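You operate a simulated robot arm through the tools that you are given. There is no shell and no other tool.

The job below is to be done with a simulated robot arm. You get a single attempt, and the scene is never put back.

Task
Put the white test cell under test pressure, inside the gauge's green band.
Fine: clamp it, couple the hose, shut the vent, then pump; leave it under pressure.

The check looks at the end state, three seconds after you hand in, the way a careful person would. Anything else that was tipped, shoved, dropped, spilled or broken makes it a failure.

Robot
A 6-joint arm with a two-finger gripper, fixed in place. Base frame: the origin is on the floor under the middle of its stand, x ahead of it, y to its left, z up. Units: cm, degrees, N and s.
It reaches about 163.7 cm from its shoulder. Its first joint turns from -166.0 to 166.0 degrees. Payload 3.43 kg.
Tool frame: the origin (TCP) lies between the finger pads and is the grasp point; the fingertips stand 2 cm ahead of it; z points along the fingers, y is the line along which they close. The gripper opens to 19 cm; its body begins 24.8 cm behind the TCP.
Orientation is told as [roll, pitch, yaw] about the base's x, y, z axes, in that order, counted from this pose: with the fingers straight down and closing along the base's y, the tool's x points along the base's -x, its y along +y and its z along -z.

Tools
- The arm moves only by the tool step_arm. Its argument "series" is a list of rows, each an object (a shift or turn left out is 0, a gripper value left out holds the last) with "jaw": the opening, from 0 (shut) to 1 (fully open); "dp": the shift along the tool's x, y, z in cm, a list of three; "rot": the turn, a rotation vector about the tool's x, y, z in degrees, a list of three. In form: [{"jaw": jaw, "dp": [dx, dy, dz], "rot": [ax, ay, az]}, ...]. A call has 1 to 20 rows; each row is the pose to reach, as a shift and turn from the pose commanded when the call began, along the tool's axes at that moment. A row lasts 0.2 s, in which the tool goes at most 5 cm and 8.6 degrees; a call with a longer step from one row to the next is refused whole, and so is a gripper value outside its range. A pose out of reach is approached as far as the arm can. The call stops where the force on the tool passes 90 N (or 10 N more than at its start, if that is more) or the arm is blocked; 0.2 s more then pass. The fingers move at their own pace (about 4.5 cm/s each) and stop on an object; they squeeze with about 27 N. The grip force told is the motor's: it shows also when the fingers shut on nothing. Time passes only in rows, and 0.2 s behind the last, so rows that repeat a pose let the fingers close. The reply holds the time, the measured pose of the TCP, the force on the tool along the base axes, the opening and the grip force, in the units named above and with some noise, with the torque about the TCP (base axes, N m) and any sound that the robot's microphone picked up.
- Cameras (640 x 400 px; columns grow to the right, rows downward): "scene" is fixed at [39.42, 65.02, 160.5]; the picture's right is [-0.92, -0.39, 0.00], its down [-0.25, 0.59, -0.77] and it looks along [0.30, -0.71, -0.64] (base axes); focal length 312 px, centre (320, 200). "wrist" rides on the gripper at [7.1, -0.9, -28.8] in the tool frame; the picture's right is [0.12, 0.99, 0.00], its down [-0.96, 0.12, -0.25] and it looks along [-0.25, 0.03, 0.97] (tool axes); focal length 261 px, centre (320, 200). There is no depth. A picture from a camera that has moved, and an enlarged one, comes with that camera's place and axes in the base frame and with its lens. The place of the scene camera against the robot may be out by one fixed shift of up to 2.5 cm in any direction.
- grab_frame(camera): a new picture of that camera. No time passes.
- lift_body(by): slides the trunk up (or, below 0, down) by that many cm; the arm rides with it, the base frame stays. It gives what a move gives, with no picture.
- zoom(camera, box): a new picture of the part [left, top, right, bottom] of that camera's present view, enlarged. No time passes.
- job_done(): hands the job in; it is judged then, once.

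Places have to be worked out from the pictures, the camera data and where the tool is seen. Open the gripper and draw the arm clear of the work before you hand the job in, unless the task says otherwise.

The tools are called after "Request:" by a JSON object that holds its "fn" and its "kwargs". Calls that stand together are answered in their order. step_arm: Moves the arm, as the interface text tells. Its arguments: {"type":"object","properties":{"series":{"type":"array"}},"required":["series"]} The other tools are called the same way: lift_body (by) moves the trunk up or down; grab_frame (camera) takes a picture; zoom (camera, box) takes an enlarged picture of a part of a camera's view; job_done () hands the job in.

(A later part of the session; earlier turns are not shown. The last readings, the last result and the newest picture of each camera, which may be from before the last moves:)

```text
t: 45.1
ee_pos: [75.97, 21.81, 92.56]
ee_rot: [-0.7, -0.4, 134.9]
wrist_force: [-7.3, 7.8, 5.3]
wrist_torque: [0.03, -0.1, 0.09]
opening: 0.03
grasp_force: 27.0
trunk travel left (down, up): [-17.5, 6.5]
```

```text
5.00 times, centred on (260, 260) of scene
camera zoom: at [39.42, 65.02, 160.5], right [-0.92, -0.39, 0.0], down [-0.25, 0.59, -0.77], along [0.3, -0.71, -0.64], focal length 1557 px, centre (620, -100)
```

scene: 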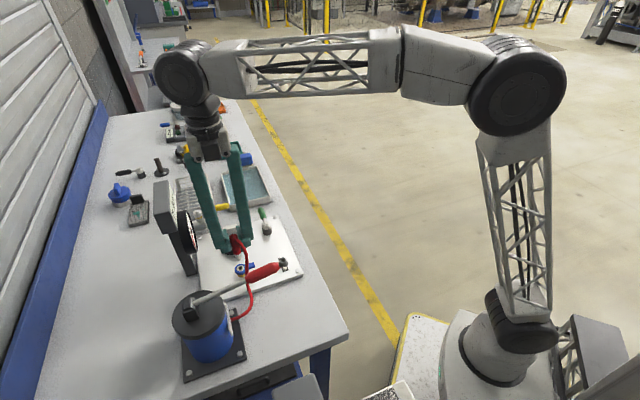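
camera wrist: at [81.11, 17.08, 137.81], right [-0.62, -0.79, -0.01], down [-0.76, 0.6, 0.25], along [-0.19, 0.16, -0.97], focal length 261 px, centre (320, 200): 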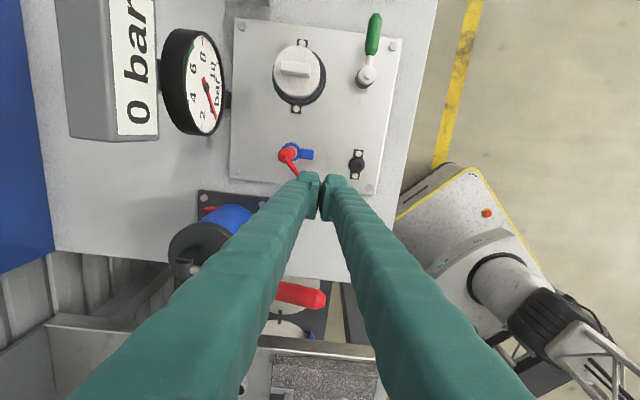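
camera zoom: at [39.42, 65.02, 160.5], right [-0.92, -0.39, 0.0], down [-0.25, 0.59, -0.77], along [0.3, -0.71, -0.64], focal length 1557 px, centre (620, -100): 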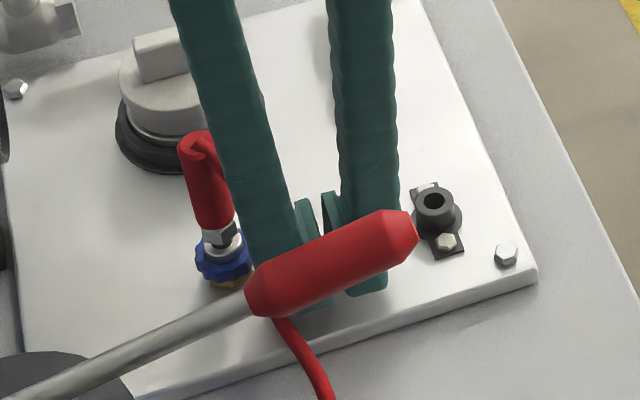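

The plug looks slightly disturbed in the scene view, because the finger is pressing on the hose. I'll zoom in to check before doing anything else.

Request:
{"fn": "zoom", "kwargs": {"camera": "scene", "box": [230, 242, 262, 282]}}

```text
10.00 times, centred on (246, 262) of scene
camera zoom: at [39.42, 65.02, 160.5], right [-0.92, -0.39, 0.0], down [-0.25, 0.59, -0.77], along [0.3, -0.71, -0.64], focal length 3115 px, centre (1060, -420)
```

zoom: 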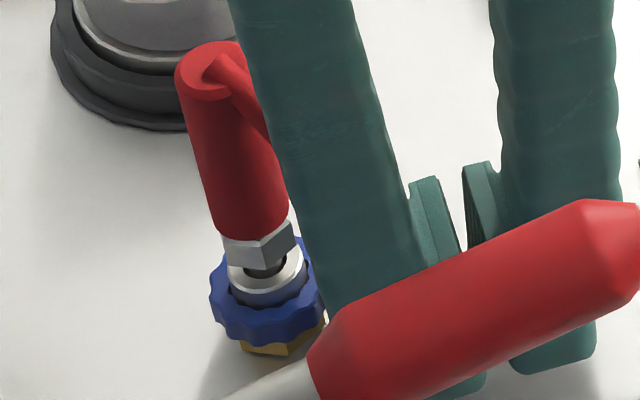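

The plug has been tugged up about 0.5 cm and turned slightly by the hose, so it isn't locked yet. I'll slide away toward -u to release the hose gently, then rise.

Request:
{"fn": "step_arm", "kwargs": {"series": [{"dp": [-0.3, 0.8, 0]}, {"dp": [-0.3, 2, 0]}, {"dp": [-0.3, 4, 0]}, {"dp": [-0.3, 6, -1]}, {"dp": [-0.3, 6, -5]}, {"dp": [-0.3, 6, -9.5]}, {"dp": [-0.3, 6, -14]}, {"dp": [-0.3, 6, -17]}, {"dp": [-0.3, 6, -17]}]}}

Request:
{"fn": "zoom", "kwargs": {"camera": "scene", "box": [230, 242, 262, 282]}}

Request:
{"fn": "grab_frame", "kwargs": {"camera": "wrist"}}

Request:
{"fn": "zoom", "kwargs": {"camera": "scene", "box": [200, 220, 320, 320]}}

```text
t: 47.1
ee_pos: [71.62, 17.57, 109.61]
ee_rot: [-0.6, -0.4, 134.9]
wrist_force: [0.4, 0.4, 0.2]
wrist_torque: [0.0, 0.0, 0.01]
opening: 0.01
grasp_force: 27.2
trunk travel left (down, up): [-17.5, 6.5]
```

```text
10.00 times, centred on (246, 262) of scene
camera zoom: at [39.42, 65.02, 160.5], right [-0.92, -0.39, 0.0], down [-0.25, 0.59, -0.77], along [0.3, -0.71, -0.64], focal length 3115 px, centre (1060, -420)
```

zoom: 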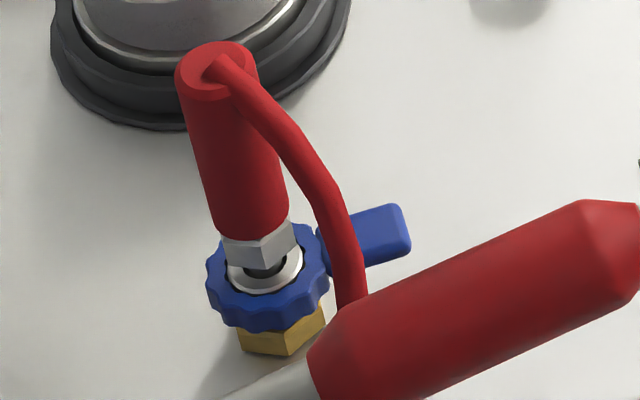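

```text
taken
camera wrist: at [76.93, 12.74, 138.39], right [-0.62, -0.79, -0.01], down [-0.76, 0.6, 0.25], along [-0.19, 0.16, -0.97], focal length 261 px, centre (320, 200)
```

wrist: 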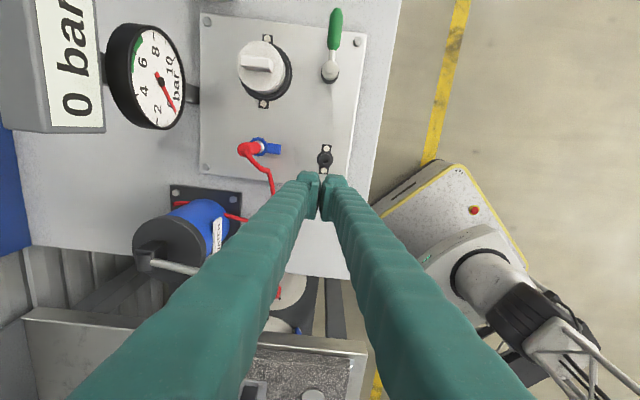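

```text
4.00 times, centred on (260, 270) of scene
camera zoom: at [39.42, 65.02, 160.5], right [-0.92, -0.39, 0.0], down [-0.25, 0.59, -0.77], along [0.3, -0.71, -0.64], focal length 1246 px, centre (560, -80)
```

zoom: 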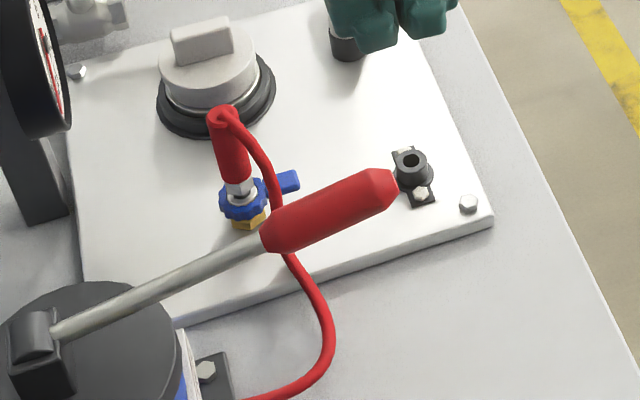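

The plug is sitting about 0.5 cm high, its hose now leaving toward base -x, and the collar tab hasn't moved. I'll re-grip it with the fingers closing along base y (yaw 0, perpendicular to the hose) and push it home harder, listening for a click.

Request:
{"fn": "step_arm", "kwargs": {"series": [{"jaw": 0.4, "dp": [0.2, -0.7, -1], "rot": [0, 0, 8.44]}, {"dp": [0.5, -1.4, -2.4], "rot": [0, 0, 16.88]}, {"dp": [0.7, -2.1, -2.4], "rot": [0, 0, 25.3]}, {"dp": [0.9, -2.8, -2.4], "rot": [0, 0, 33.75]}, {"dp": [1.1, -3.5, -2.4], "rot": [0, 0, 42.2]}, {"dp": [1.4, -4.3, -2.4], "rot": [0, 0, 50.6]}, {"dp": [1.6, -5.0, -2.4], "rot": [0, 0, 59]}, {"dp": [1.8, -5.7, -2.4], "rot": [0, 0, 67.5]}, {"dp": [2.1, -6.4, -2.4], "rot": [0, 0, 75.9]}, {"dp": [2.3, -7.2, -2.4], "rot": [0, 0, 84.4]}, {"dp": [2.5, -7.9, -2.4], "rot": [0, 0, 92.8]}, {"dp": [2.8, -8.6, -2.4], "rot": [0, 0, 101.3]}, {"dp": [3.0, -9.3, -2.4], "rot": [0, 0, 109.7]}, {"dp": [3.2, -10, -2.4], "rot": [0, 0, 118.1]}, {"dp": [3.4, -10.7, -2.4], "rot": [0, 0, 126.6]}, {"dp": [3.68, -11.45, -2.4], "rot": [0, 0, 135]}, {"dp": [3.68, -11.45, -2.4], "rot": [0, 0, 135]}]}}

Request:
{"fn": "zoom", "kwargs": {"camera": "wrist", "box": [250, 130, 390, 230]}}

Request:
{"fn": "zoom", "kwargs": {"camera": "scene", "box": [200, 200, 300, 300]}}

```text
t: 50.7
ee_pos: [81.97, 23.0, 111.98]
ee_rot: [0.7, -0.1, -0.1]
wrist_force: [0.0, 0.4, 0.5]
wrist_torque: [0.02, 0.02, -0.01]
opening: 7.61
grasp_force: 0.0
trunk travel left (down, up): [-17.5, 6.5]
```

```text
4.00 times, centred on (320, 180) of wrist
camera zoom: at [74.87, 21.74, 140.76], right [-0.12, 0.99, 0.01], down [0.96, 0.11, 0.25], along [0.25, 0.04, -0.97], focal length 1043 px, centre (320, 280)
```

zoom: 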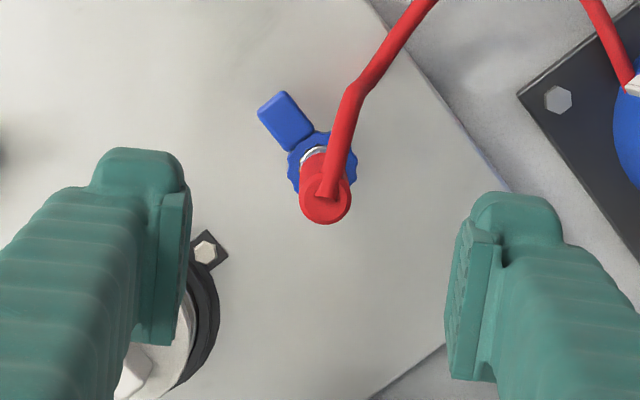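

```text
4.00 times, centred on (250, 250) of scene
camera zoom: at [39.42, 65.02, 160.5], right [-0.92, -0.39, 0.0], down [-0.25, 0.59, -0.77], along [0.3, -0.71, -0.64], focal length 1246 px, centre (600, 0)
```

zoom: 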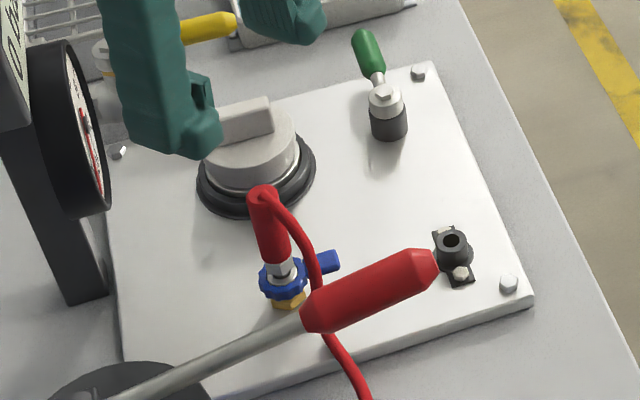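

At yaw 0 the plug stands between the fingers and the hose leaves away from both. I'll level the tool and descend to re-grip the plug at z≈98.4.

Request:
{"fn": "step_arm", "kwargs": {"series": [{"dp": [0, 0.1, 3], "rot": [0.7, 0, 0]}, {"dp": [0, 0.1, 7], "rot": [0.7, 0, 0]}, {"dp": [0, 0.1, 11], "rot": [0.7, 0, 0]}, {"dp": [0, 0.1, 13.5], "rot": [0.7, 0, 0]}, {"jaw": 0, "dp": [0, 0.1, 13.5], "rot": [0.7, 0, 0]}, {"dp": [0, 0.1, 13.5], "rot": [0.7, 0, 0]}, {"dp": [0, 0.1, 13.5], "rot": [0.7, 0, 0]}, {"dp": [0, 0.1, 13.5], "rot": [0.7, 0, 0]}, {"dp": [0, 0.1, 13.5], "rot": [0.7, 0, 0]}, {"dp": [0, 0.1, 13.5], "rot": [0.7, 0, 0]}]}}

Request:
{"fn": "zoom", "kwargs": {"camera": "wrist", "box": [250, 130, 390, 230]}}

Request:
{"fn": "zoom", "kwargs": {"camera": "scene", "box": [230, 242, 262, 282]}}

```text
t: 52.9
ee_pos: [81.95, 23.33, 98.67]
ee_rot: [0.0, -0.1, 0.1]
wrist_force: [-0.5, 10.0, -1.3]
wrist_torque: [0.16, 0.0, 0.0]
opening: 1.92
grasp_force: 27.4
trunk travel left (down, up): [-17.5, 6.5]
```

```text
4.00 times, centred on (320, 180) of wrist
camera zoom: at [74.91, 22.34, 127.38], right [-0.12, 0.99, 0.0], down [0.96, 0.11, 0.25], along [0.25, 0.03, -0.97], focal length 1043 px, centre (320, 280)
```

zoom: 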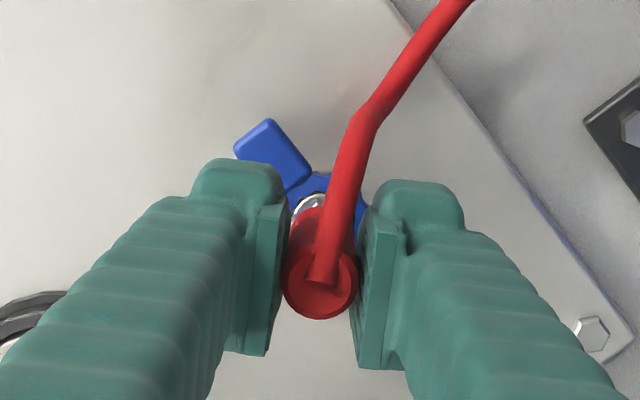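

```text
10.00 times, centred on (246, 262) of scene
camera zoom: at [39.42, 65.02, 160.5], right [-0.92, -0.39, 0.0], down [-0.25, 0.59, -0.77], along [0.3, -0.71, -0.64], focal length 3115 px, centre (1060, -420)
```

zoom: 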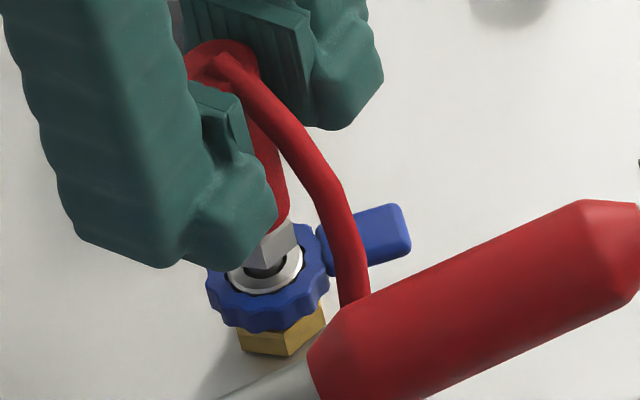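

Gripped again (1.92 cm). There's about 10 N side load toward +y, so I'll shift 0.15 cm that way, then press down in small steps.

Request:
{"fn": "step_arm", "kwargs": {"series": [{"dp": [0, 0.15, 0]}, {"dp": [0, 0.15, 0.3]}, {"dp": [0, 0.15, 0.6]}, {"dp": [0, 0.15, 0.9]}, {"dp": [0, 0.15, 1.1]}, {"dp": [0, 0.15, 1.1]}]}}

Request:
{"fn": "zoom", "kwargs": {"camera": "scene", "box": [230, 242, 262, 282]}}

```text
t: 54.3
ee_pos: [82.09, 23.48, 97.78]
ee_rot: [0.0, -0.3, 0.0]
wrist_force: [5.7, -4.4, 47.7]
wrist_torque: [-0.12, -0.02, 0.03]
opening: 1.94
grasp_force: 27.1
trunk travel left (down, up): [-17.5, 6.5]
```

```text
10.00 times, centred on (246, 262) of scene
camera zoom: at [39.42, 65.02, 160.5], right [-0.92, -0.39, 0.0], down [-0.25, 0.59, -0.77], along [0.3, -0.71, -0.64], focal length 3115 px, centre (1060, -420)
```

zoom: 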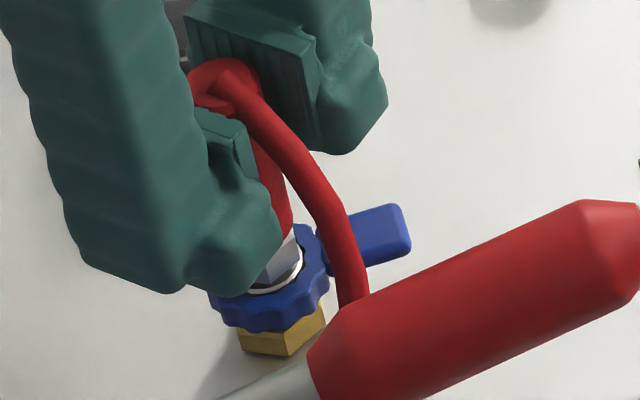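

It's back down to z=97.8 with 48 N and the hex is on the ring. I'll press a little further for a click or a clear hard stop.

Request:
{"fn": "step_arm", "kwargs": {"series": [{"dp": [0, 0, 0.08]}, {"dp": [0, 0, 0.16]}, {"dp": [0, 0, 0.2]}, {"dp": [0, 0, 0.2]}]}}

Request:
{"fn": "zoom", "kwargs": {"camera": "scene", "box": [230, 242, 262, 282]}}

Request:
{"fn": "zoom", "kwargs": {"camera": "wrist", "box": [250, 130, 390, 230]}}

```text
t: 55.3
ee_pos: [81.98, 23.36, 97.42]
ee_rot: [-0.1, -0.3, 0.0]
wrist_force: [5.2, -5.9, 46.5]
wrist_torque: [-0.09, -0.05, 0.02]
opening: 1.94
grasp_force: 27.3
trunk travel left (down, up): [-17.5, 6.5]
```

```text
10.00 times, centred on (246, 262) of scene
camera zoom: at [39.42, 65.02, 160.5], right [-0.92, -0.39, 0.0], down [-0.25, 0.59, -0.77], along [0.3, -0.71, -0.64], focal length 3115 px, centre (1060, -420)
```

zoom: 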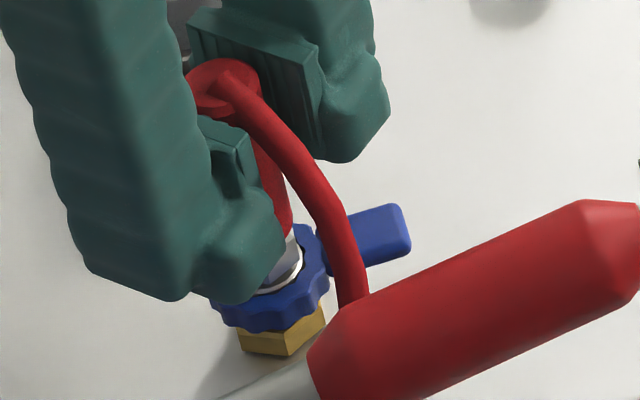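

```text
4.00 times, centred on (320, 180) of wrist
camera zoom: at [74.76, 22.44, 126.15], right [-0.12, 0.99, 0.0], down [0.96, 0.11, 0.25], along [0.25, 0.03, -0.97], focal length 1043 px, centre (320, 280)
```

zoom: 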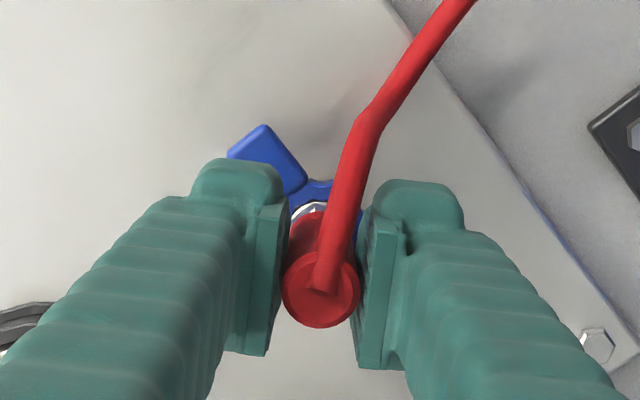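

The grip is slipping down the plug at its friction limit (about 47 N), so I can't press harder this way. I'll ease off, open, rise, and check how well the plug is seated and whether it leans.

Request:
{"fn": "step_arm", "kwargs": {"series": [{"dp": [0, 0, -0.3]}, {"jaw": 0.3, "dp": [0, 0, -0.3]}, {"dp": [0, 0, -0.3]}, {"dp": [0, 0, -0.3]}, {"dp": [0, 0, -2]}, {"dp": [0, 0, -5]}, {"dp": [0, 0, -9]}, {"dp": [0, 0, -13]}, {"dp": [0, 0, -13]}]}}

Request:
{"fn": "zoom", "kwargs": {"camera": "scene", "box": [230, 242, 262, 282]}}

Request:
{"fn": "zoom", "kwargs": {"camera": "wrist", "box": [270, 130, 370, 230]}}

```text
t: 57.3
ee_pos: [82.09, 23.35, 110.12]
ee_rot: [0.0, -0.2, 0.0]
wrist_force: [0.3, 0.2, 0.3]
wrist_torque: [-0.02, 0.02, -0.04]
opening: 5.67
grasp_force: 0.1
trunk travel left (down, up): [-17.5, 6.5]
```

```text
10.00 times, centred on (246, 262) of scene
camera zoom: at [39.42, 65.02, 160.5], right [-0.92, -0.39, 0.0], down [-0.25, 0.59, -0.77], along [0.3, -0.71, -0.64], focal length 3115 px, centre (1060, -420)
```

zoom: 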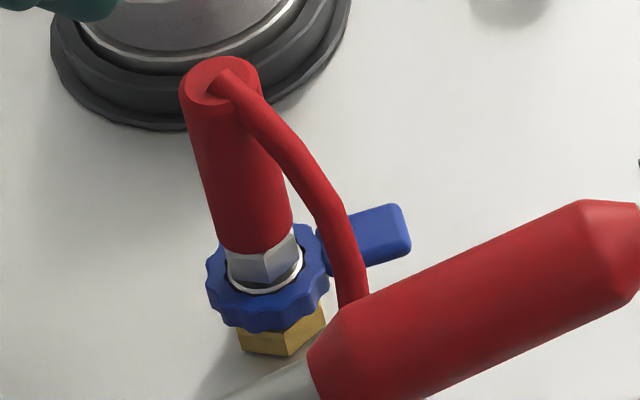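

```text
4.00 times, centred on (320, 180) of wrist
camera zoom: at [74.84, 22.45, 138.97], right [-0.12, 0.99, 0.0], down [0.96, 0.11, 0.25], along [0.25, 0.03, -0.97], focal length 1043 px, centre (320, 280)
```

zoom: 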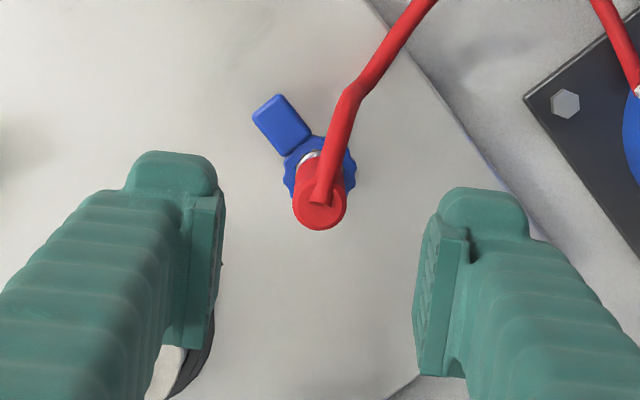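

The plug is flush on the ring at exactly the same height as after the first insertion, so it is fully seated; what remains is the locking collar. I need the hose out of the way of the tab's +v side, so I'll re-grip the plug and twist it about 70° so its hose leaves toward +y (the pump).

Request:
{"fn": "step_arm", "kwargs": {"series": [{"dp": [0, 0, 4]}, {"dp": [0, 0, 8]}, {"dp": [0, 0, 11]}, {"dp": [0, 0, 12.3]}, {"jaw": 0, "dp": [0, 0, 12.3]}, {"dp": [0, 0, 12.3]}, {"dp": [0, 0, 12.3]}, {"dp": [0, 0, 12.3]}, {"dp": [0, 0, 12.3]}]}}

```text
t: 59.3
ee_pos: [82.07, 23.41, 97.95]
ee_rot: [-0.1, -0.3, 0.0]
wrist_force: [-1.6, 0.7, -2.7]
wrist_torque: [-0.02, 0.03, -0.01]
opening: 1.94
grasp_force: 26.6
trunk travel left (down, up): [-17.5, 6.5]
```

Gripped with little side load. I'll now twist about the plug axis by 70° (tool +z), watching the forces.

Request:
{"fn": "step_arm", "kwargs": {"series": [{"rot": [0, 0, 8]}, {"rot": [0, 0, 16]}, {"rot": [0, 0, 24]}, {"rot": [0, 0, 32]}, {"rot": [0, 0, 40]}, {"rot": [0, 0, 48]}, {"rot": [0, 0, 56]}, {"rot": [0, 0, 64]}, {"rot": [0, 0, 70]}, {"rot": [0, 0, 70]}]}}

Request:
{"fn": "zoom", "kwargs": {"camera": "scene", "box": [220, 220, 300, 300]}}

Request:
{"fn": "grab_frame", "kwargs": {"camera": "wrist"}}

```text
t: 61.5
ee_pos: [82.05, 23.36, 98.04]
ee_rot: [0.2, -0.1, -70.1]
wrist_force: [-0.6, 0.0, 3.4]
wrist_torque: [0.05, 0.04, 0.21]
opening: 1.8
grasp_force: 26.6
trunk travel left (down, up): [-17.5, 6.5]
```

```text
5.00 times, centred on (260, 260) of scene
camera zoom: at [39.42, 65.02, 160.5], right [-0.92, -0.39, 0.0], down [-0.25, 0.59, -0.77], along [0.3, -0.71, -0.64], focal length 1557 px, centre (620, -100)
```

zoom: 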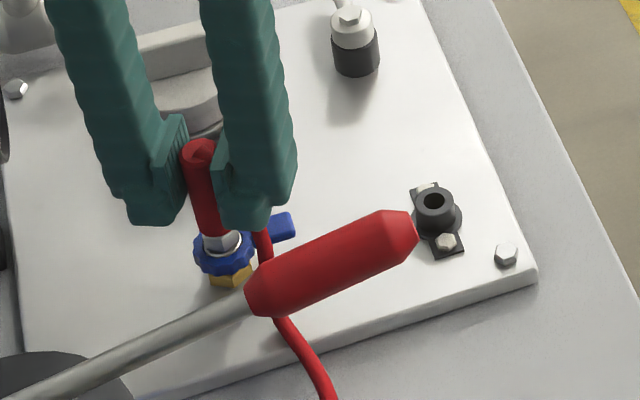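

```text
taken
camera wrist: at [78.67, 29.62, 126.76], right [0.89, 0.45, 0.0], down [0.43, -0.87, 0.25], along [0.11, -0.22, -0.97], focal length 261 px, centre (320, 200)
```

wrist: 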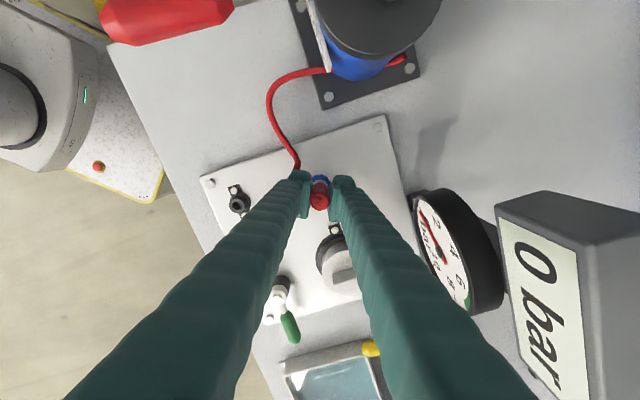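

The hose may not have followed the twist. I'll zoom in to see what the plug top and hose are doing now.

Request:
{"fn": "zoom", "kwargs": {"camera": "scene", "box": [226, 235, 266, 285]}}

Request:
{"fn": "zoom", "kwargs": {"camera": "wrist", "box": [260, 130, 380, 230]}}

```text
8.00 times, centred on (246, 260) of scene
camera zoom: at [39.42, 65.02, 160.5], right [-0.92, -0.39, 0.0], down [-0.25, 0.59, -0.77], along [0.3, -0.71, -0.64], focal length 2492 px, centre (912, -280)
```

zoom: 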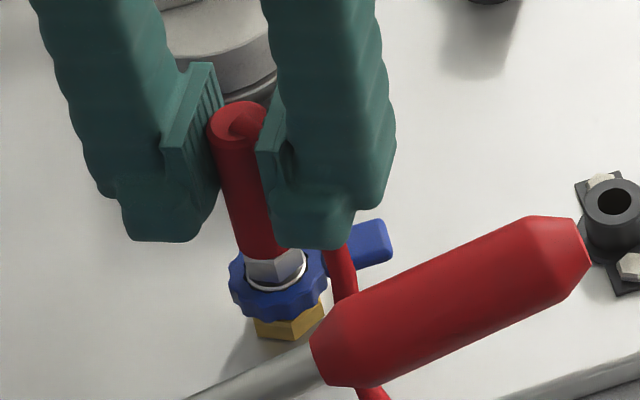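

```text
4.00 times, centred on (320, 180) of wrist
camera zoom: at [78.67, 29.62, 126.76], right [0.89, 0.45, 0.0], down [0.43, -0.87, 0.25], along [0.11, -0.22, -0.97], focal length 1043 px, centre (320, 280)
```

zoom: 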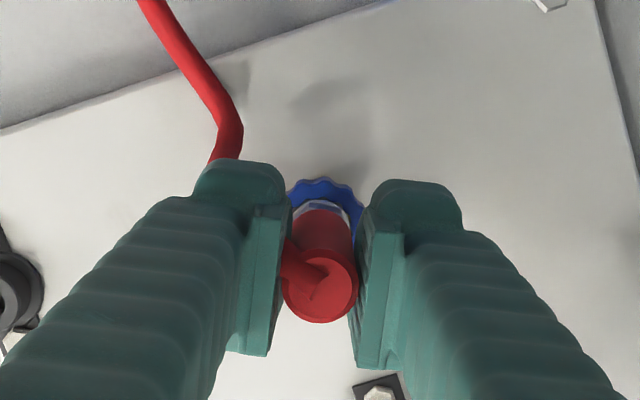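

The hose passes straight through the finger, so it is only a visual line and won't obstruct anything. Since I'm gripping the plug, I'll do a quick latch test: raise 0.2 cm and see whether force builds up.

Request:
{"fn": "step_arm", "kwargs": {"series": [{"dp": [0, 0, -0.1]}, {"dp": [0, 0, -0.2]}, {"dp": [0, 0, -0.2]}]}}

```text
t: 62.3
ee_pos: [81.99, 23.39, 97.89]
ee_rot: [0.0, -0.1, -70.0]
wrist_force: [-8.1, -3.2, -18.3]
wrist_torque: [0.01, 0.1, 0.15]
opening: 1.85
grasp_force: 27.4
trunk travel left (down, up): [-17.5, 6.5]
```

It resists with 18 N. I'll raise another 0.15 cm to see whether it holds or slides.

Request:
{"fn": "step_arm", "kwargs": {"series": [{"dp": [0, 0, -0.08]}, {"dp": [0, 0, -0.15]}, {"dp": [0, 0, -0.15]}]}}

Request:
{"fn": "zoom", "kwargs": {"camera": "scene", "box": [226, 235, 266, 285]}}

```text
t: 63.1
ee_pos: [82.14, 23.49, 98.12]
ee_rot: [0.1, -0.1, -69.8]
wrist_force: [-13.8, -4.6, -42.5]
wrist_torque: [-0.05, 0.03, 0.09]
opening: 1.85
grasp_force: 26.9
trunk travel left (down, up): [-17.5, 6.5]
```

```text
8.00 times, centred on (246, 260) of scene
camera zoom: at [39.42, 65.02, 160.5], right [-0.92, -0.39, 0.0], down [-0.25, 0.59, -0.77], along [0.3, -0.71, -0.64], focal length 2492 px, centre (912, -280)
```

zoom: 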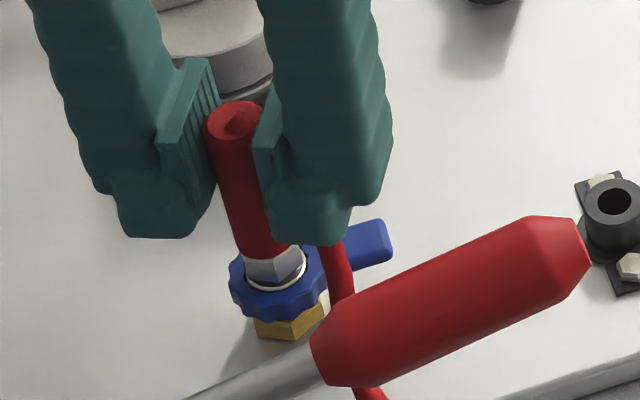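

It holds against a 42 N pull without moving, so the plug is latched: this is a push-to-connect coupling and the blue tab is its release (my finger rubbing down on the tab earlier must have popped it). The hose is coupled; I'll ease off, release and rise without touching the tab.

Request:
{"fn": "step_arm", "kwargs": {"series": [{"dp": [0, 0, 0.15]}, {"dp": [0, 0, 0.3]}, {"jaw": 0.25, "dp": [0, 0, 0.3]}, {"dp": [0, 0, 0.3]}, {"dp": [0, 0, 0.3]}, {"dp": [0, 0, 0.3]}, {"dp": [0, 0, -2]}, {"dp": [0, 0, -6]}, {"dp": [0, 0, -10]}, {"dp": [0, 0, -14]}, {"dp": [0, 0, -14]}]}}

Request:
{"fn": "zoom", "kwargs": {"camera": "scene", "box": [230, 242, 262, 282]}}

Request:
{"fn": "grab_frame", "kwargs": {"camera": "wrist"}}

```text
t: 65.5
ee_pos: [82.11, 23.5, 112.42]
ee_rot: [0.1, -0.1, -70.0]
wrist_force: [0.1, -0.5, -0.9]
wrist_torque: [-0.03, -0.01, 0.01]
opening: 4.74
grasp_force: 0.2
trunk travel left (down, up): [-17.5, 6.5]
```

```text
10.00 times, centred on (246, 262) of scene
camera zoom: at [39.42, 65.02, 160.5], right [-0.92, -0.39, 0.0], down [-0.25, 0.59, -0.77], along [0.3, -0.71, -0.64], focal length 3115 px, centre (1060, -420)
```

zoom: 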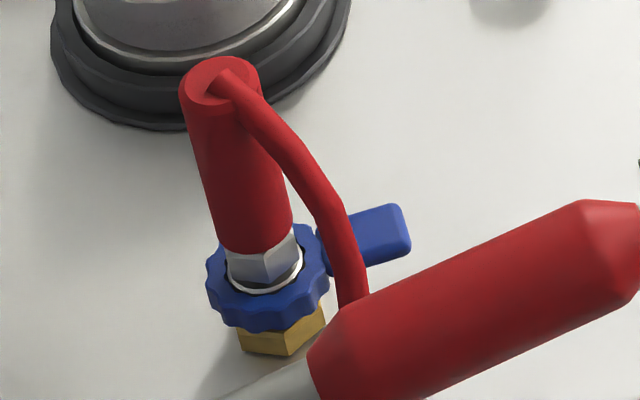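

```text
taken
camera wrist: at [78.8, 29.77, 141.21], right [0.89, 0.45, 0.0], down [0.44, -0.86, 0.25], along [0.11, -0.22, -0.97], focal length 261 px, centre (320, 200)
```

wrist: 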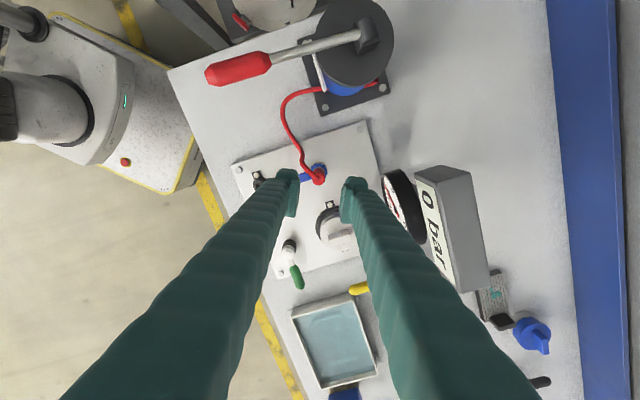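

The plug is unchanged and flush. Next is the yellow vent lever: grip at about u 74–80.5, v≈-65.4, z≈96, hub near u=82.9, v=-65. I'll rise above the gauge height, turn to yaw 45° and move over the lever.

Request:
{"fn": "step_arm", "kwargs": {"series": [{"dp": [0, 0, -4.8]}, {"dp": [0, 0, -9.6]}, {"dp": [-1.46, 0.9, -9.6], "rot": [0, 0, -8.2]}, {"dp": [-2.93, 1.81, -9.6], "rot": [0, 0, -16.4]}, {"dp": [-4.39, 2.72, -9.6], "rot": [0, 0, -24.6]}, {"dp": [-5.86, 3.62, -9.6], "rot": [0, 0, -32.8]}, {"dp": [-7.32, 4.53, -9.6], "rot": [0, 0, -41]}, {"dp": [-8.79, 5.43, -9.6], "rot": [0, 0, -49.3]}, {"dp": [-10.25, 6.34, -9.6], "rot": [0, 0, -57.5]}, {"dp": [-11.7, 7.24, -9.6], "rot": [0, 0, -65.7]}, {"dp": [-13.2, 8.15, -9.6], "rot": [0, 0, -73.9]}, {"dp": [-14.6, 9.05, -9.6], "rot": [0, 0, -82.1]}, {"dp": [-16.1, 9.96, -9.6], "rot": [0, 0, -90.3]}, {"dp": [-17.6, 10.9, -9.6], "rot": [0, 0, -98.5]}, {"dp": [-19.0, 11.8, -9.6], "rot": [0, 0, -106.8]}, {"dp": [-20.5, 12.67, -9.6], "rot": [0, 0, -115]}, {"dp": [-20.5, 12.67, -9.6], "rot": [0, 0, -115]}]}}

Request:
{"fn": "grab_frame", "kwargs": {"camera": "wrist"}}

Request:
{"fn": "grab_frame", "kwargs": {"camera": "scene"}}

```text
t: 69.1
ee_pos: [97.01, 8.18, 118.18]
ee_rot: [-0.4, -0.5, 45.0]
wrist_force: [0.1, -0.5, -0.2]
wrist_torque: [-0.01, 0.04, 0.0]
opening: 4.76
grasp_force: 0.1
out of reach, approached as far as the arm can: row 10, 11, 12, 13, 14, 15, 16, 17
trunk travel left (down, up): [-17.5, 6.5]
```

```text
taken
camera wrist: at [92.33, 2.45, 146.99], right [-0.79, 0.62, -0.01], down [0.6, 0.76, 0.25], along [0.16, 0.2, -0.97], focal length 261 px, centre (320, 200)
```

wrist: 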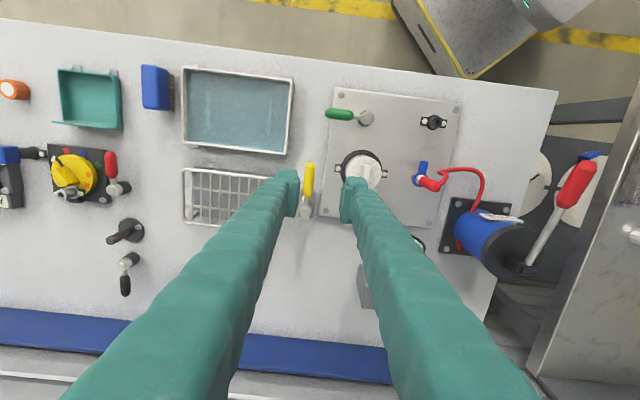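

```text
taken
```

scene: 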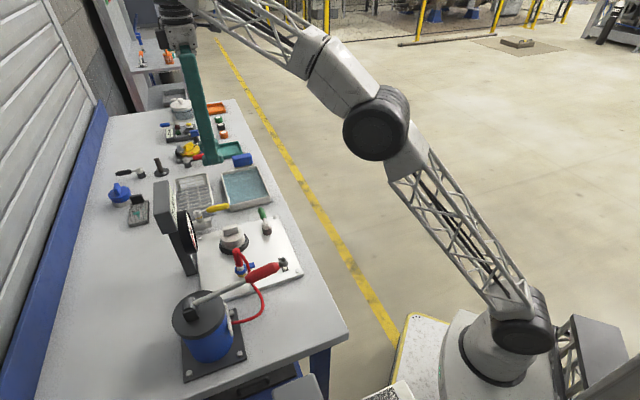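

That pose was just out of reach at that height, so the tool stopped at (97, 8.2, 118). The view is good though, so I'll zoom in on the yellow lever and rack for clearances.

Request:
{"fn": "zoom", "kwargs": {"camera": "wrist", "box": [250, 130, 390, 230]}}

Request:
{"fn": "zoom", "kwargs": {"camera": "scene", "box": [170, 170, 250, 240]}}

```text
4.00 times, centred on (320, 180) of wrist
camera zoom: at [92.33, 2.45, 146.99], right [-0.79, 0.62, -0.01], down [0.6, 0.76, 0.25], along [0.16, 0.2, -0.97], focal length 1043 px, centre (320, 280)
```

zoom: 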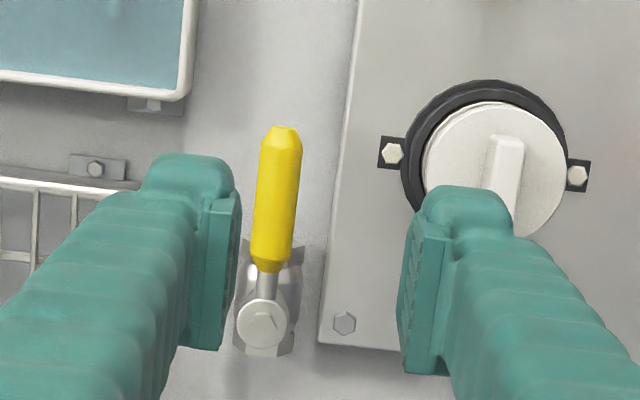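

```text
5.71 times, centred on (210, 205) of scene
camera zoom: at [39.42, 65.02, 160.5], right [-0.92, -0.39, 0.0], down [-0.25, 0.59, -0.77], along [0.3, -0.71, -0.64], focal length 1780 px, centre (949, 171)
```

zoom: 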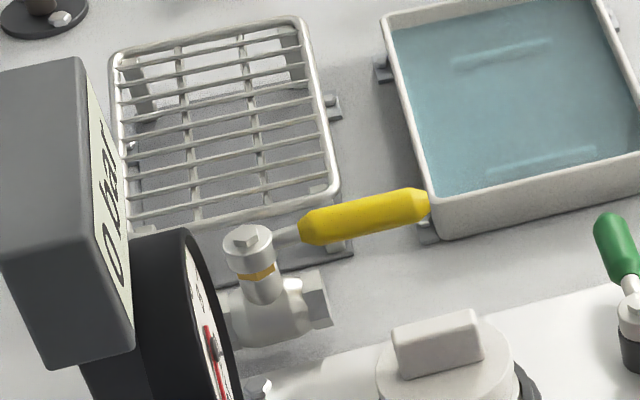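

The yellow lever runs along v≈-64.9 from u=73.2 to 80.2 with its hub at u≈82.8. I'm near the arm's reach here, so I'll raise the trunk 6 cm to gain margin.

Request:
{"fn": "lift_body", "kwargs": {"by": 6}}

```text
t: 70.1
ee_pos: [97.11, 8.03, 124.23]
ee_rot: [-0.5, -0.5, 45.0]
wrist_force: [-0.2, -0.8, -0.3]
wrist_torque: [0.01, -0.01, 0.03]
opening: 4.74
grasp_force: 0.1
trunk travel left (down, up): [-23.5, 0.5]
```

I'll first command a plain descent of 6 cm to see where the commanded reference really is.

Request:
{"fn": "step_arm", "kwargs": {"series": [{"dp": [0, 0, 3]}, {"dp": [0, 0, 6]}, {"dp": [0, 0, 6]}]}}

```text
t: 70.9
ee_pos: [96.9, 8.22, 118.08]
ee_rot: [-0.4, -0.6, 45.0]
wrist_force: [0.4, -0.7, -0.5]
wrist_torque: [-0.01, -0.04, -0.02]
opening: 4.74
grasp_force: 0.1
trunk travel left (down, up): [-23.5, 0.5]
```

The reference follows the measured pose. I'll move above the lever at u=76.8, v=-64.9 and down to z≈105, levelling the tool.

Request:
{"fn": "step_arm", "kwargs": {"series": [{"dp": [-1.2, -1.1, 2], "rot": [-0.7, 0.14, 0]}, {"dp": [-2.47, -2.2, 5], "rot": [-0.7, 0.14, 0]}, {"dp": [-2.47, -2.2, 9], "rot": [-0.7, 0.14, 0]}, {"dp": [-2.47, -2.2, 13], "rot": [-0.7, 0.14, 0]}, {"dp": [-2.47, -2.2, 13], "rot": [-0.7, 0.14, 0]}]}}

Request:
{"fn": "zoom", "kwargs": {"camera": "wrist", "box": [250, 130, 390, 230]}}

Request:
{"fn": "zoom", "kwargs": {"camera": "scene", "box": [170, 150, 270, 240]}}

```text
t: 72.1
ee_pos: [100.34, 8.48, 105.09]
ee_rot: [0.3, -0.3, 45.0]
wrist_force: [-1.0, 0.1, -1.0]
wrist_torque: [-0.02, -0.04, -0.02]
opening: 4.78
grasp_force: 0.0
trunk travel left (down, up): [-23.5, 0.5]
```

```text
4.00 times, centred on (320, 180) of wrist
camera zoom: at [95.94, 2.65, 133.87], right [-0.79, 0.62, 0.0], down [0.6, 0.76, 0.25], along [0.15, 0.2, -0.97], focal length 1043 px, centre (320, 280)
```

zoom: 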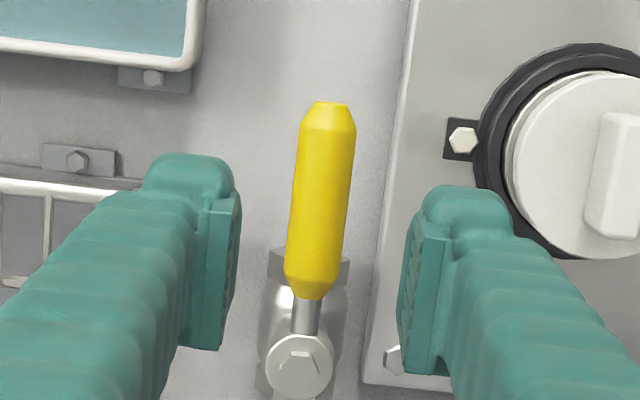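

```text
4.44 times, centred on (220, 195) of scene
camera zoom: at [39.42, 65.02, 160.5], right [-0.92, -0.39, 0.0], down [-0.25, 0.59, -0.77], along [0.3, -0.71, -0.64], focal length 1384 px, centre (764, 222)
```

zoom: 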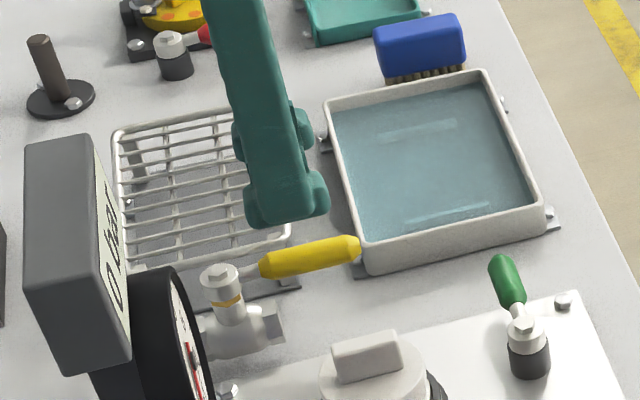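

The lever is centred between the fingers; hub at about u=82.6, v=-65.4. I'll shift 0.4 cm toward -v and lower to z≈96.2 so the tips straddle the grip while staying above the rack rim.

Request:
{"fn": "step_arm", "kwargs": {"series": [{"dp": [0, -0.4, 3], "rot": [0.35, -0.1, 0]}, {"dp": [0, -0.4, 6], "rot": [0.35, -0.1, 0]}, {"dp": [0, -0.4, 8.9], "rot": [0.35, -0.1, 0]}, {"dp": [0, -0.4, 8.9], "rot": [0.35, -0.1, 0]}]}}

Request:
{"fn": "zoom", "kwargs": {"camera": "wrist", "box": [250, 130, 390, 230]}}

Request:
{"fn": "zoom", "kwargs": {"camera": "scene", "box": [180, 170, 260, 240]}}

```text
t: 73.1
ee_pos: [100.73, 8.28, 96.11]
ee_rot: [0.0, -0.4, 45.0]
wrist_force: [0.4, 0.0, -0.4]
wrist_torque: [-0.01, 0.02, -0.01]
opening: 4.77
grasp_force: 0.2
trunk travel left (down, up): [-23.5, 0.5]
```

```text
4.00 times, centred on (320, 180) of wrist
camera zoom: at [96.09, 2.48, 124.94], right [-0.79, 0.62, 0.0], down [0.6, 0.76, 0.25], along [0.16, 0.2, -0.97], focal length 1043 px, centre (320, 280)
```

zoom: 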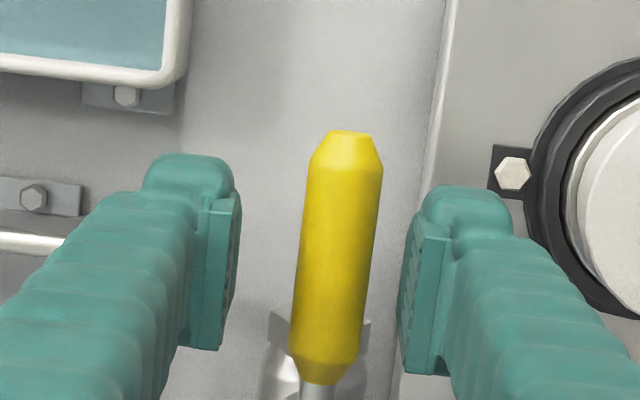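

```text
5.71 times, centred on (220, 205) of scene
camera zoom: at [39.42, 65.02, 160.5], right [-0.92, -0.39, 0.0], down [-0.25, 0.59, -0.77], along [0.3, -0.71, -0.64], focal length 1780 px, centre (891, 171)
```

zoom: 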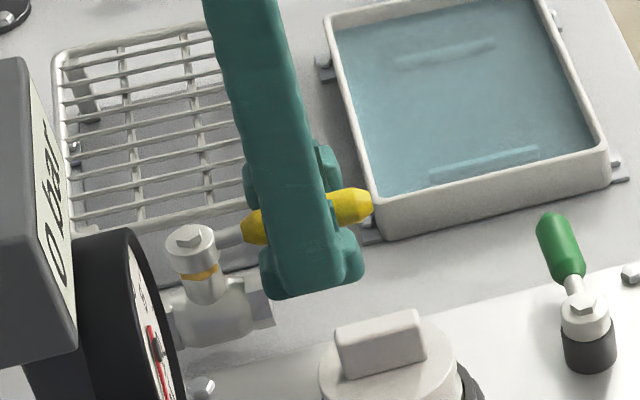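

The lever is caged with no contact. I'll try turning it toward -v first, gently.

Request:
{"fn": "step_arm", "kwargs": {"series": [{"dp": [-0.05, -0.77, 0], "rot": [0, 0, -8]}, {"dp": [-0.21, -1.52, 0], "rot": [0, 0, -16]}, {"dp": [-0.48, -2.24, 0], "rot": [0, 0, -24]}, {"dp": [-0.48, -2.24, 0], "rot": [0, 0, -24]}]}}

Request:
{"fn": "zoom", "kwargs": {"camera": "wrist", "box": [250, 130, 390, 230]}}

```text
t: 74.1
ee_pos: [102.59, 7.88, 96.37]
ee_rot: [0.0, -0.6, 69.1]
wrist_force: [-32.3, 72.9, -5.7]
wrist_torque: [0.13, -0.25, -3.41]
opening: 7.92
grasp_force: 27.0
trunk travel left (down, up): [-23.5, 0.5]
```

```text
4.00 times, centred on (320, 180) of wrist
camera zoom: at [100.7, 0.66, 125.06], right [-0.97, 0.24, 0.0], down [0.23, 0.94, 0.26], along [0.06, 0.25, -0.97], focal length 1043 px, centre (320, 280)
```

zoom: 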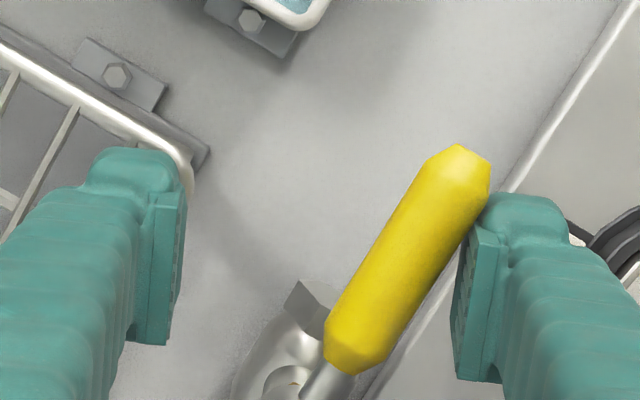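

That direction is its stop (force rose to about 80 N, lever unmoved, with the contact at the lever's tip). I'll return to the start pose and try the +v direction.

Request:
{"fn": "step_arm", "kwargs": {"series": [{"dp": [-0.05, 0.77, 0], "rot": [0, 0, 8]}, {"dp": [-0.21, 1.52, 0], "rot": [0, 0, 16]}, {"dp": [-0.48, 2.24, 0], "rot": [0, 0, 24]}, {"dp": [-0.48, 2.24, 0], "rot": [0, 0, 24]}, {"dp": [-0.48, 2.24, 0], "rot": [0, 0, 24]}]}}

Request:
{"fn": "zoom", "kwargs": {"camera": "wrist", "box": [250, 130, 390, 230]}}

Request:
{"fn": "zoom", "kwargs": {"camera": "scene", "box": [180, 170, 260, 240]}}

```text
t: 75.3
ee_pos: [100.73, 8.34, 96.37]
ee_rot: [-0.1, -0.4, 45.0]
wrist_force: [-0.3, 0.0, 0.8]
wrist_torque: [0.0, -0.03, -0.02]
opening: 4.76
grasp_force: 0.1
trunk travel left (down, up): [-23.5, 0.5]
```

```text
4.00 times, centred on (320, 180) of wrist
camera zoom: at [96.26, 2.45, 125.12], right [-0.79, 0.62, 0.0], down [0.6, 0.76, 0.25], along [0.16, 0.2, -0.97], focal length 1043 px, centre (320, 280)
```

zoom: 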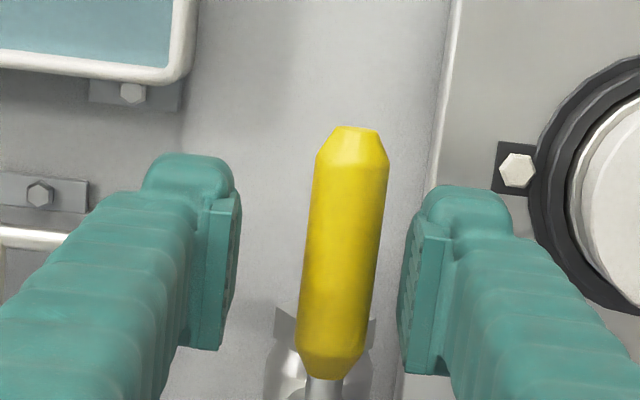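

```text
5.71 times, centred on (220, 205) of scene
camera zoom: at [39.42, 65.02, 160.5], right [-0.92, -0.39, 0.0], down [-0.25, 0.59, -0.77], along [0.3, -0.71, -0.64], focal length 1780 px, centre (891, 171)
```

zoom: 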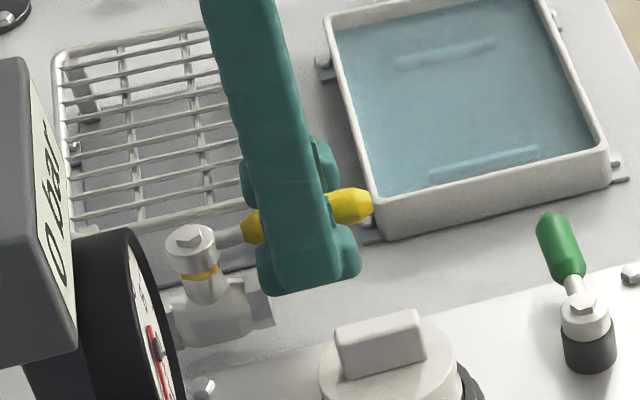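

The lever is unmoved. Now I'll try the +v direction, with the jaw narrowed a little to reduce play.

Request:
{"fn": "step_arm", "kwargs": {"series": [{"jaw": 0.18, "dp": [0, 0, 0]}, {"dp": [-0.05, 0.77, 0], "rot": [0, 0, 8]}, {"dp": [-0.21, 1.52, 0], "rot": [0, 0, 16]}, {"dp": [-0.48, 2.24, 0], "rot": [0, 0, 24]}, {"dp": [-0.48, 2.24, 0], "rot": [0, 0, 24]}]}}

Request:
{"fn": "zoom", "kwargs": {"camera": "wrist", "box": [250, 130, 390, 230]}}

Request:
{"fn": "zoom", "kwargs": {"camera": "scene", "box": [180, 170, 260, 240]}}

```text
t: 76.5
ee_pos: [99.51, 10.1, 96.46]
ee_rot: [0.0, -0.4, 20.9]
wrist_force: [0.8, -1.9, 1.7]
wrist_torque: [-0.02, 0.0, 0.03]
opening: 3.55
grasp_force: 1.3
trunk travel left (down, up): [-23.5, 0.5]
```

```text
4.00 times, centred on (320, 180) of wrist
camera zoom: at [93.08, 6.6, 125.14], right [-0.47, 0.89, 0.0], down [0.86, 0.45, 0.25], along [0.23, 0.12, -0.97], focal length 1043 px, centre (320, 280)
```

zoom: 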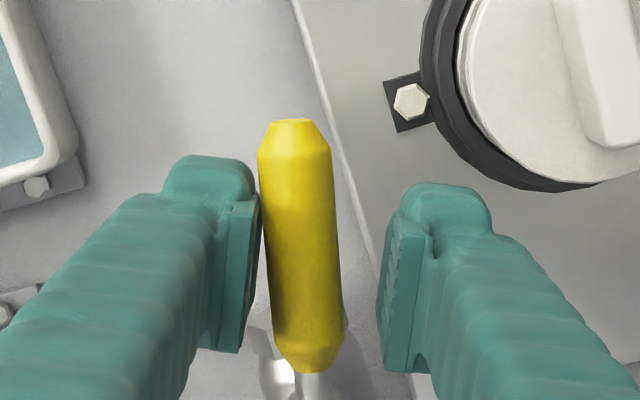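

```text
5.71 times, centred on (220, 205) of scene
camera zoom: at [39.42, 65.02, 160.5], right [-0.92, -0.39, 0.0], down [-0.25, 0.59, -0.77], along [0.3, -0.71, -0.64], focal length 1780 px, centre (891, 171)
```

zoom: 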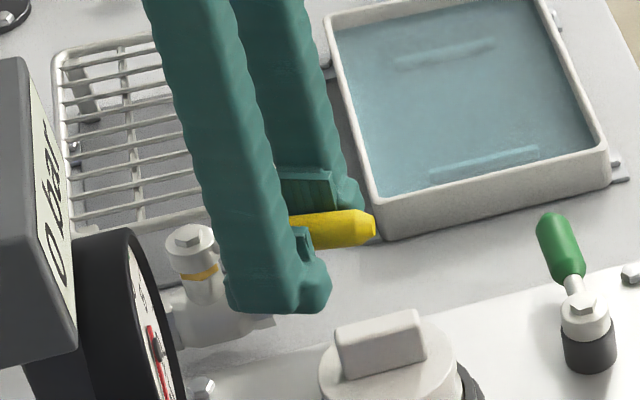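

It moves freely in the +v direction at about 2 N. I'll continue around to about 56°.

Request:
{"fn": "step_arm", "kwargs": {"series": [{"dp": [-0.05, 0.77, 0], "rot": [0, 0, 8]}, {"dp": [-0.21, 1.52, 0], "rot": [0, 0, 16]}, {"dp": [-0.48, 2.24, 0], "rot": [0, 0, 24]}, {"dp": [-0.84, 2.91, 0], "rot": [0, 0, 32]}, {"dp": [-0.84, 2.91, 0], "rot": [0, 0, 32]}]}}

Request:
{"fn": "grab_frame", "kwargs": {"camera": "wrist"}}

Request:
{"fn": "grab_frame", "kwargs": {"camera": "scene"}}

Request:
{"fn": "zoom", "kwargs": {"camera": "scene", "box": [160, 160, 260, 240]}}

```text
t: 77.7
ee_pos: [99.46, 13.21, 96.46]
ee_rot: [0.3, -0.3, -11.2]
wrist_force: [-0.4, -1.2, 1.0]
wrist_torque: [0.0, 0.05, 0.03]
opening: 3.54
grasp_force: 1.4
trunk travel left (down, up): [-23.5, 0.5]
```

```text
taken
camera wrist: at [92.1, 13.37, 125.19], right [0.07, 1.0, 0.0], down [0.96, -0.07, 0.25], along [0.25, -0.01, -0.97], focal length 261 px, centre (320, 200)
```

wrist: 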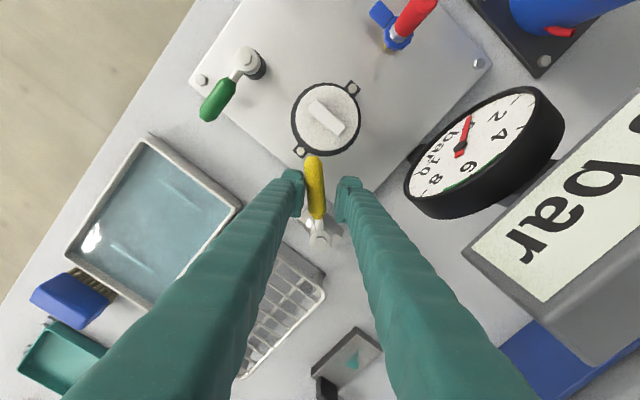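

```text
taken
```

scene: 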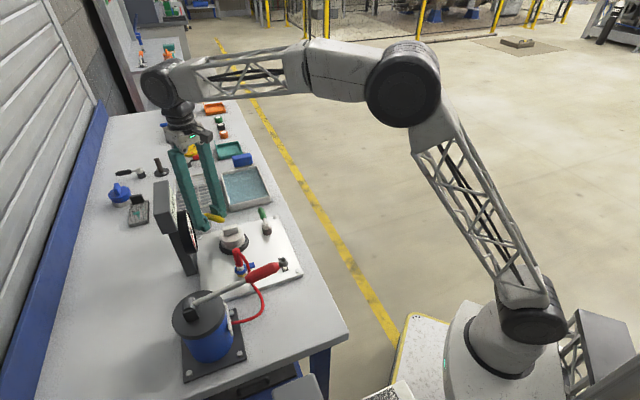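

```text
5.00 times, centred on (210, 200) of scene
camera zoom: at [39.42, 65.02, 160.5], right [-0.92, -0.39, 0.0], down [-0.25, 0.59, -0.77], along [0.3, -0.71, -0.64], focal length 1557 px, centre (870, 200)
```

zoom: 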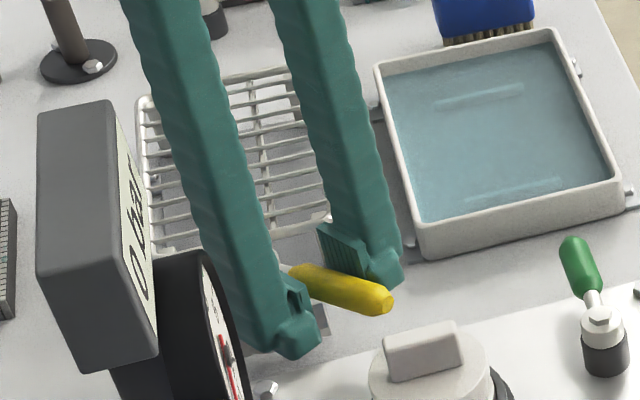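

The lever is near 48° and everything has clearance from the cell and gauge. I'll continue the arc, letting the tool yaw lag slightly to keep the camera away from the gauge.

Request:
{"fn": "step_arm", "kwargs": {"series": [{"dp": [-0.05, 0.77, 0], "rot": [0, 0, 7]}, {"dp": [-0.21, 1.52, 0], "rot": [0, 0, 14]}, {"dp": [-0.48, 2.24, 0], "rot": [0, 0, 20]}, {"dp": [-0.84, 2.91, 0], "rot": [0, 0, 26]}, {"dp": [-0.84, 2.91, 0], "rot": [0, 0, 26]}]}}

Request:
{"fn": "grab_frame", "kwargs": {"camera": "wrist"}}

Request:
{"fn": "zoom", "kwargs": {"camera": "scene", "box": [160, 160, 260, 240]}}

```text
t: 78.9
ee_pos: [100.76, 15.88, 96.34]
ee_rot: [0.4, 0.0, -37.1]
wrist_force: [-0.6, -0.5, -0.6]
wrist_torque: [0.03, 0.01, 0.05]
opening: 3.53
grasp_force: 0.9
trunk travel left (down, up): [-23.5, 0.5]
```

```text
taken
camera wrist: at [94.37, 19.19, 125.19], right [0.5, 0.86, 0.01], down [0.84, -0.49, 0.25], along [0.22, -0.12, -0.97], focal length 261 px, centre (320, 200)
```

wrist: 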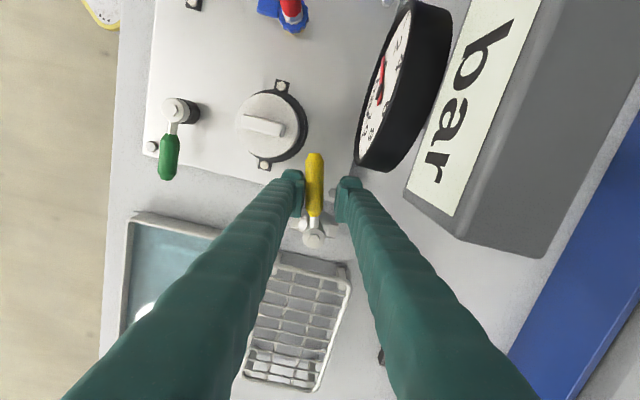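

```text
5.00 times, centred on (210, 200) of scene
camera zoom: at [39.42, 65.02, 160.5], right [-0.92, -0.39, 0.0], down [-0.25, 0.59, -0.77], along [0.3, -0.71, -0.64], focal length 1557 px, centre (870, 200)
```

zoom: 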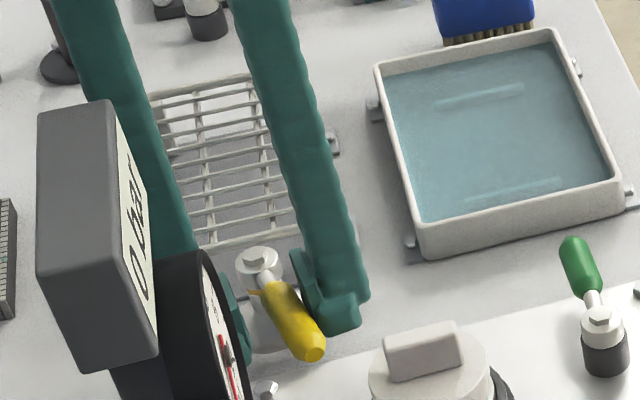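

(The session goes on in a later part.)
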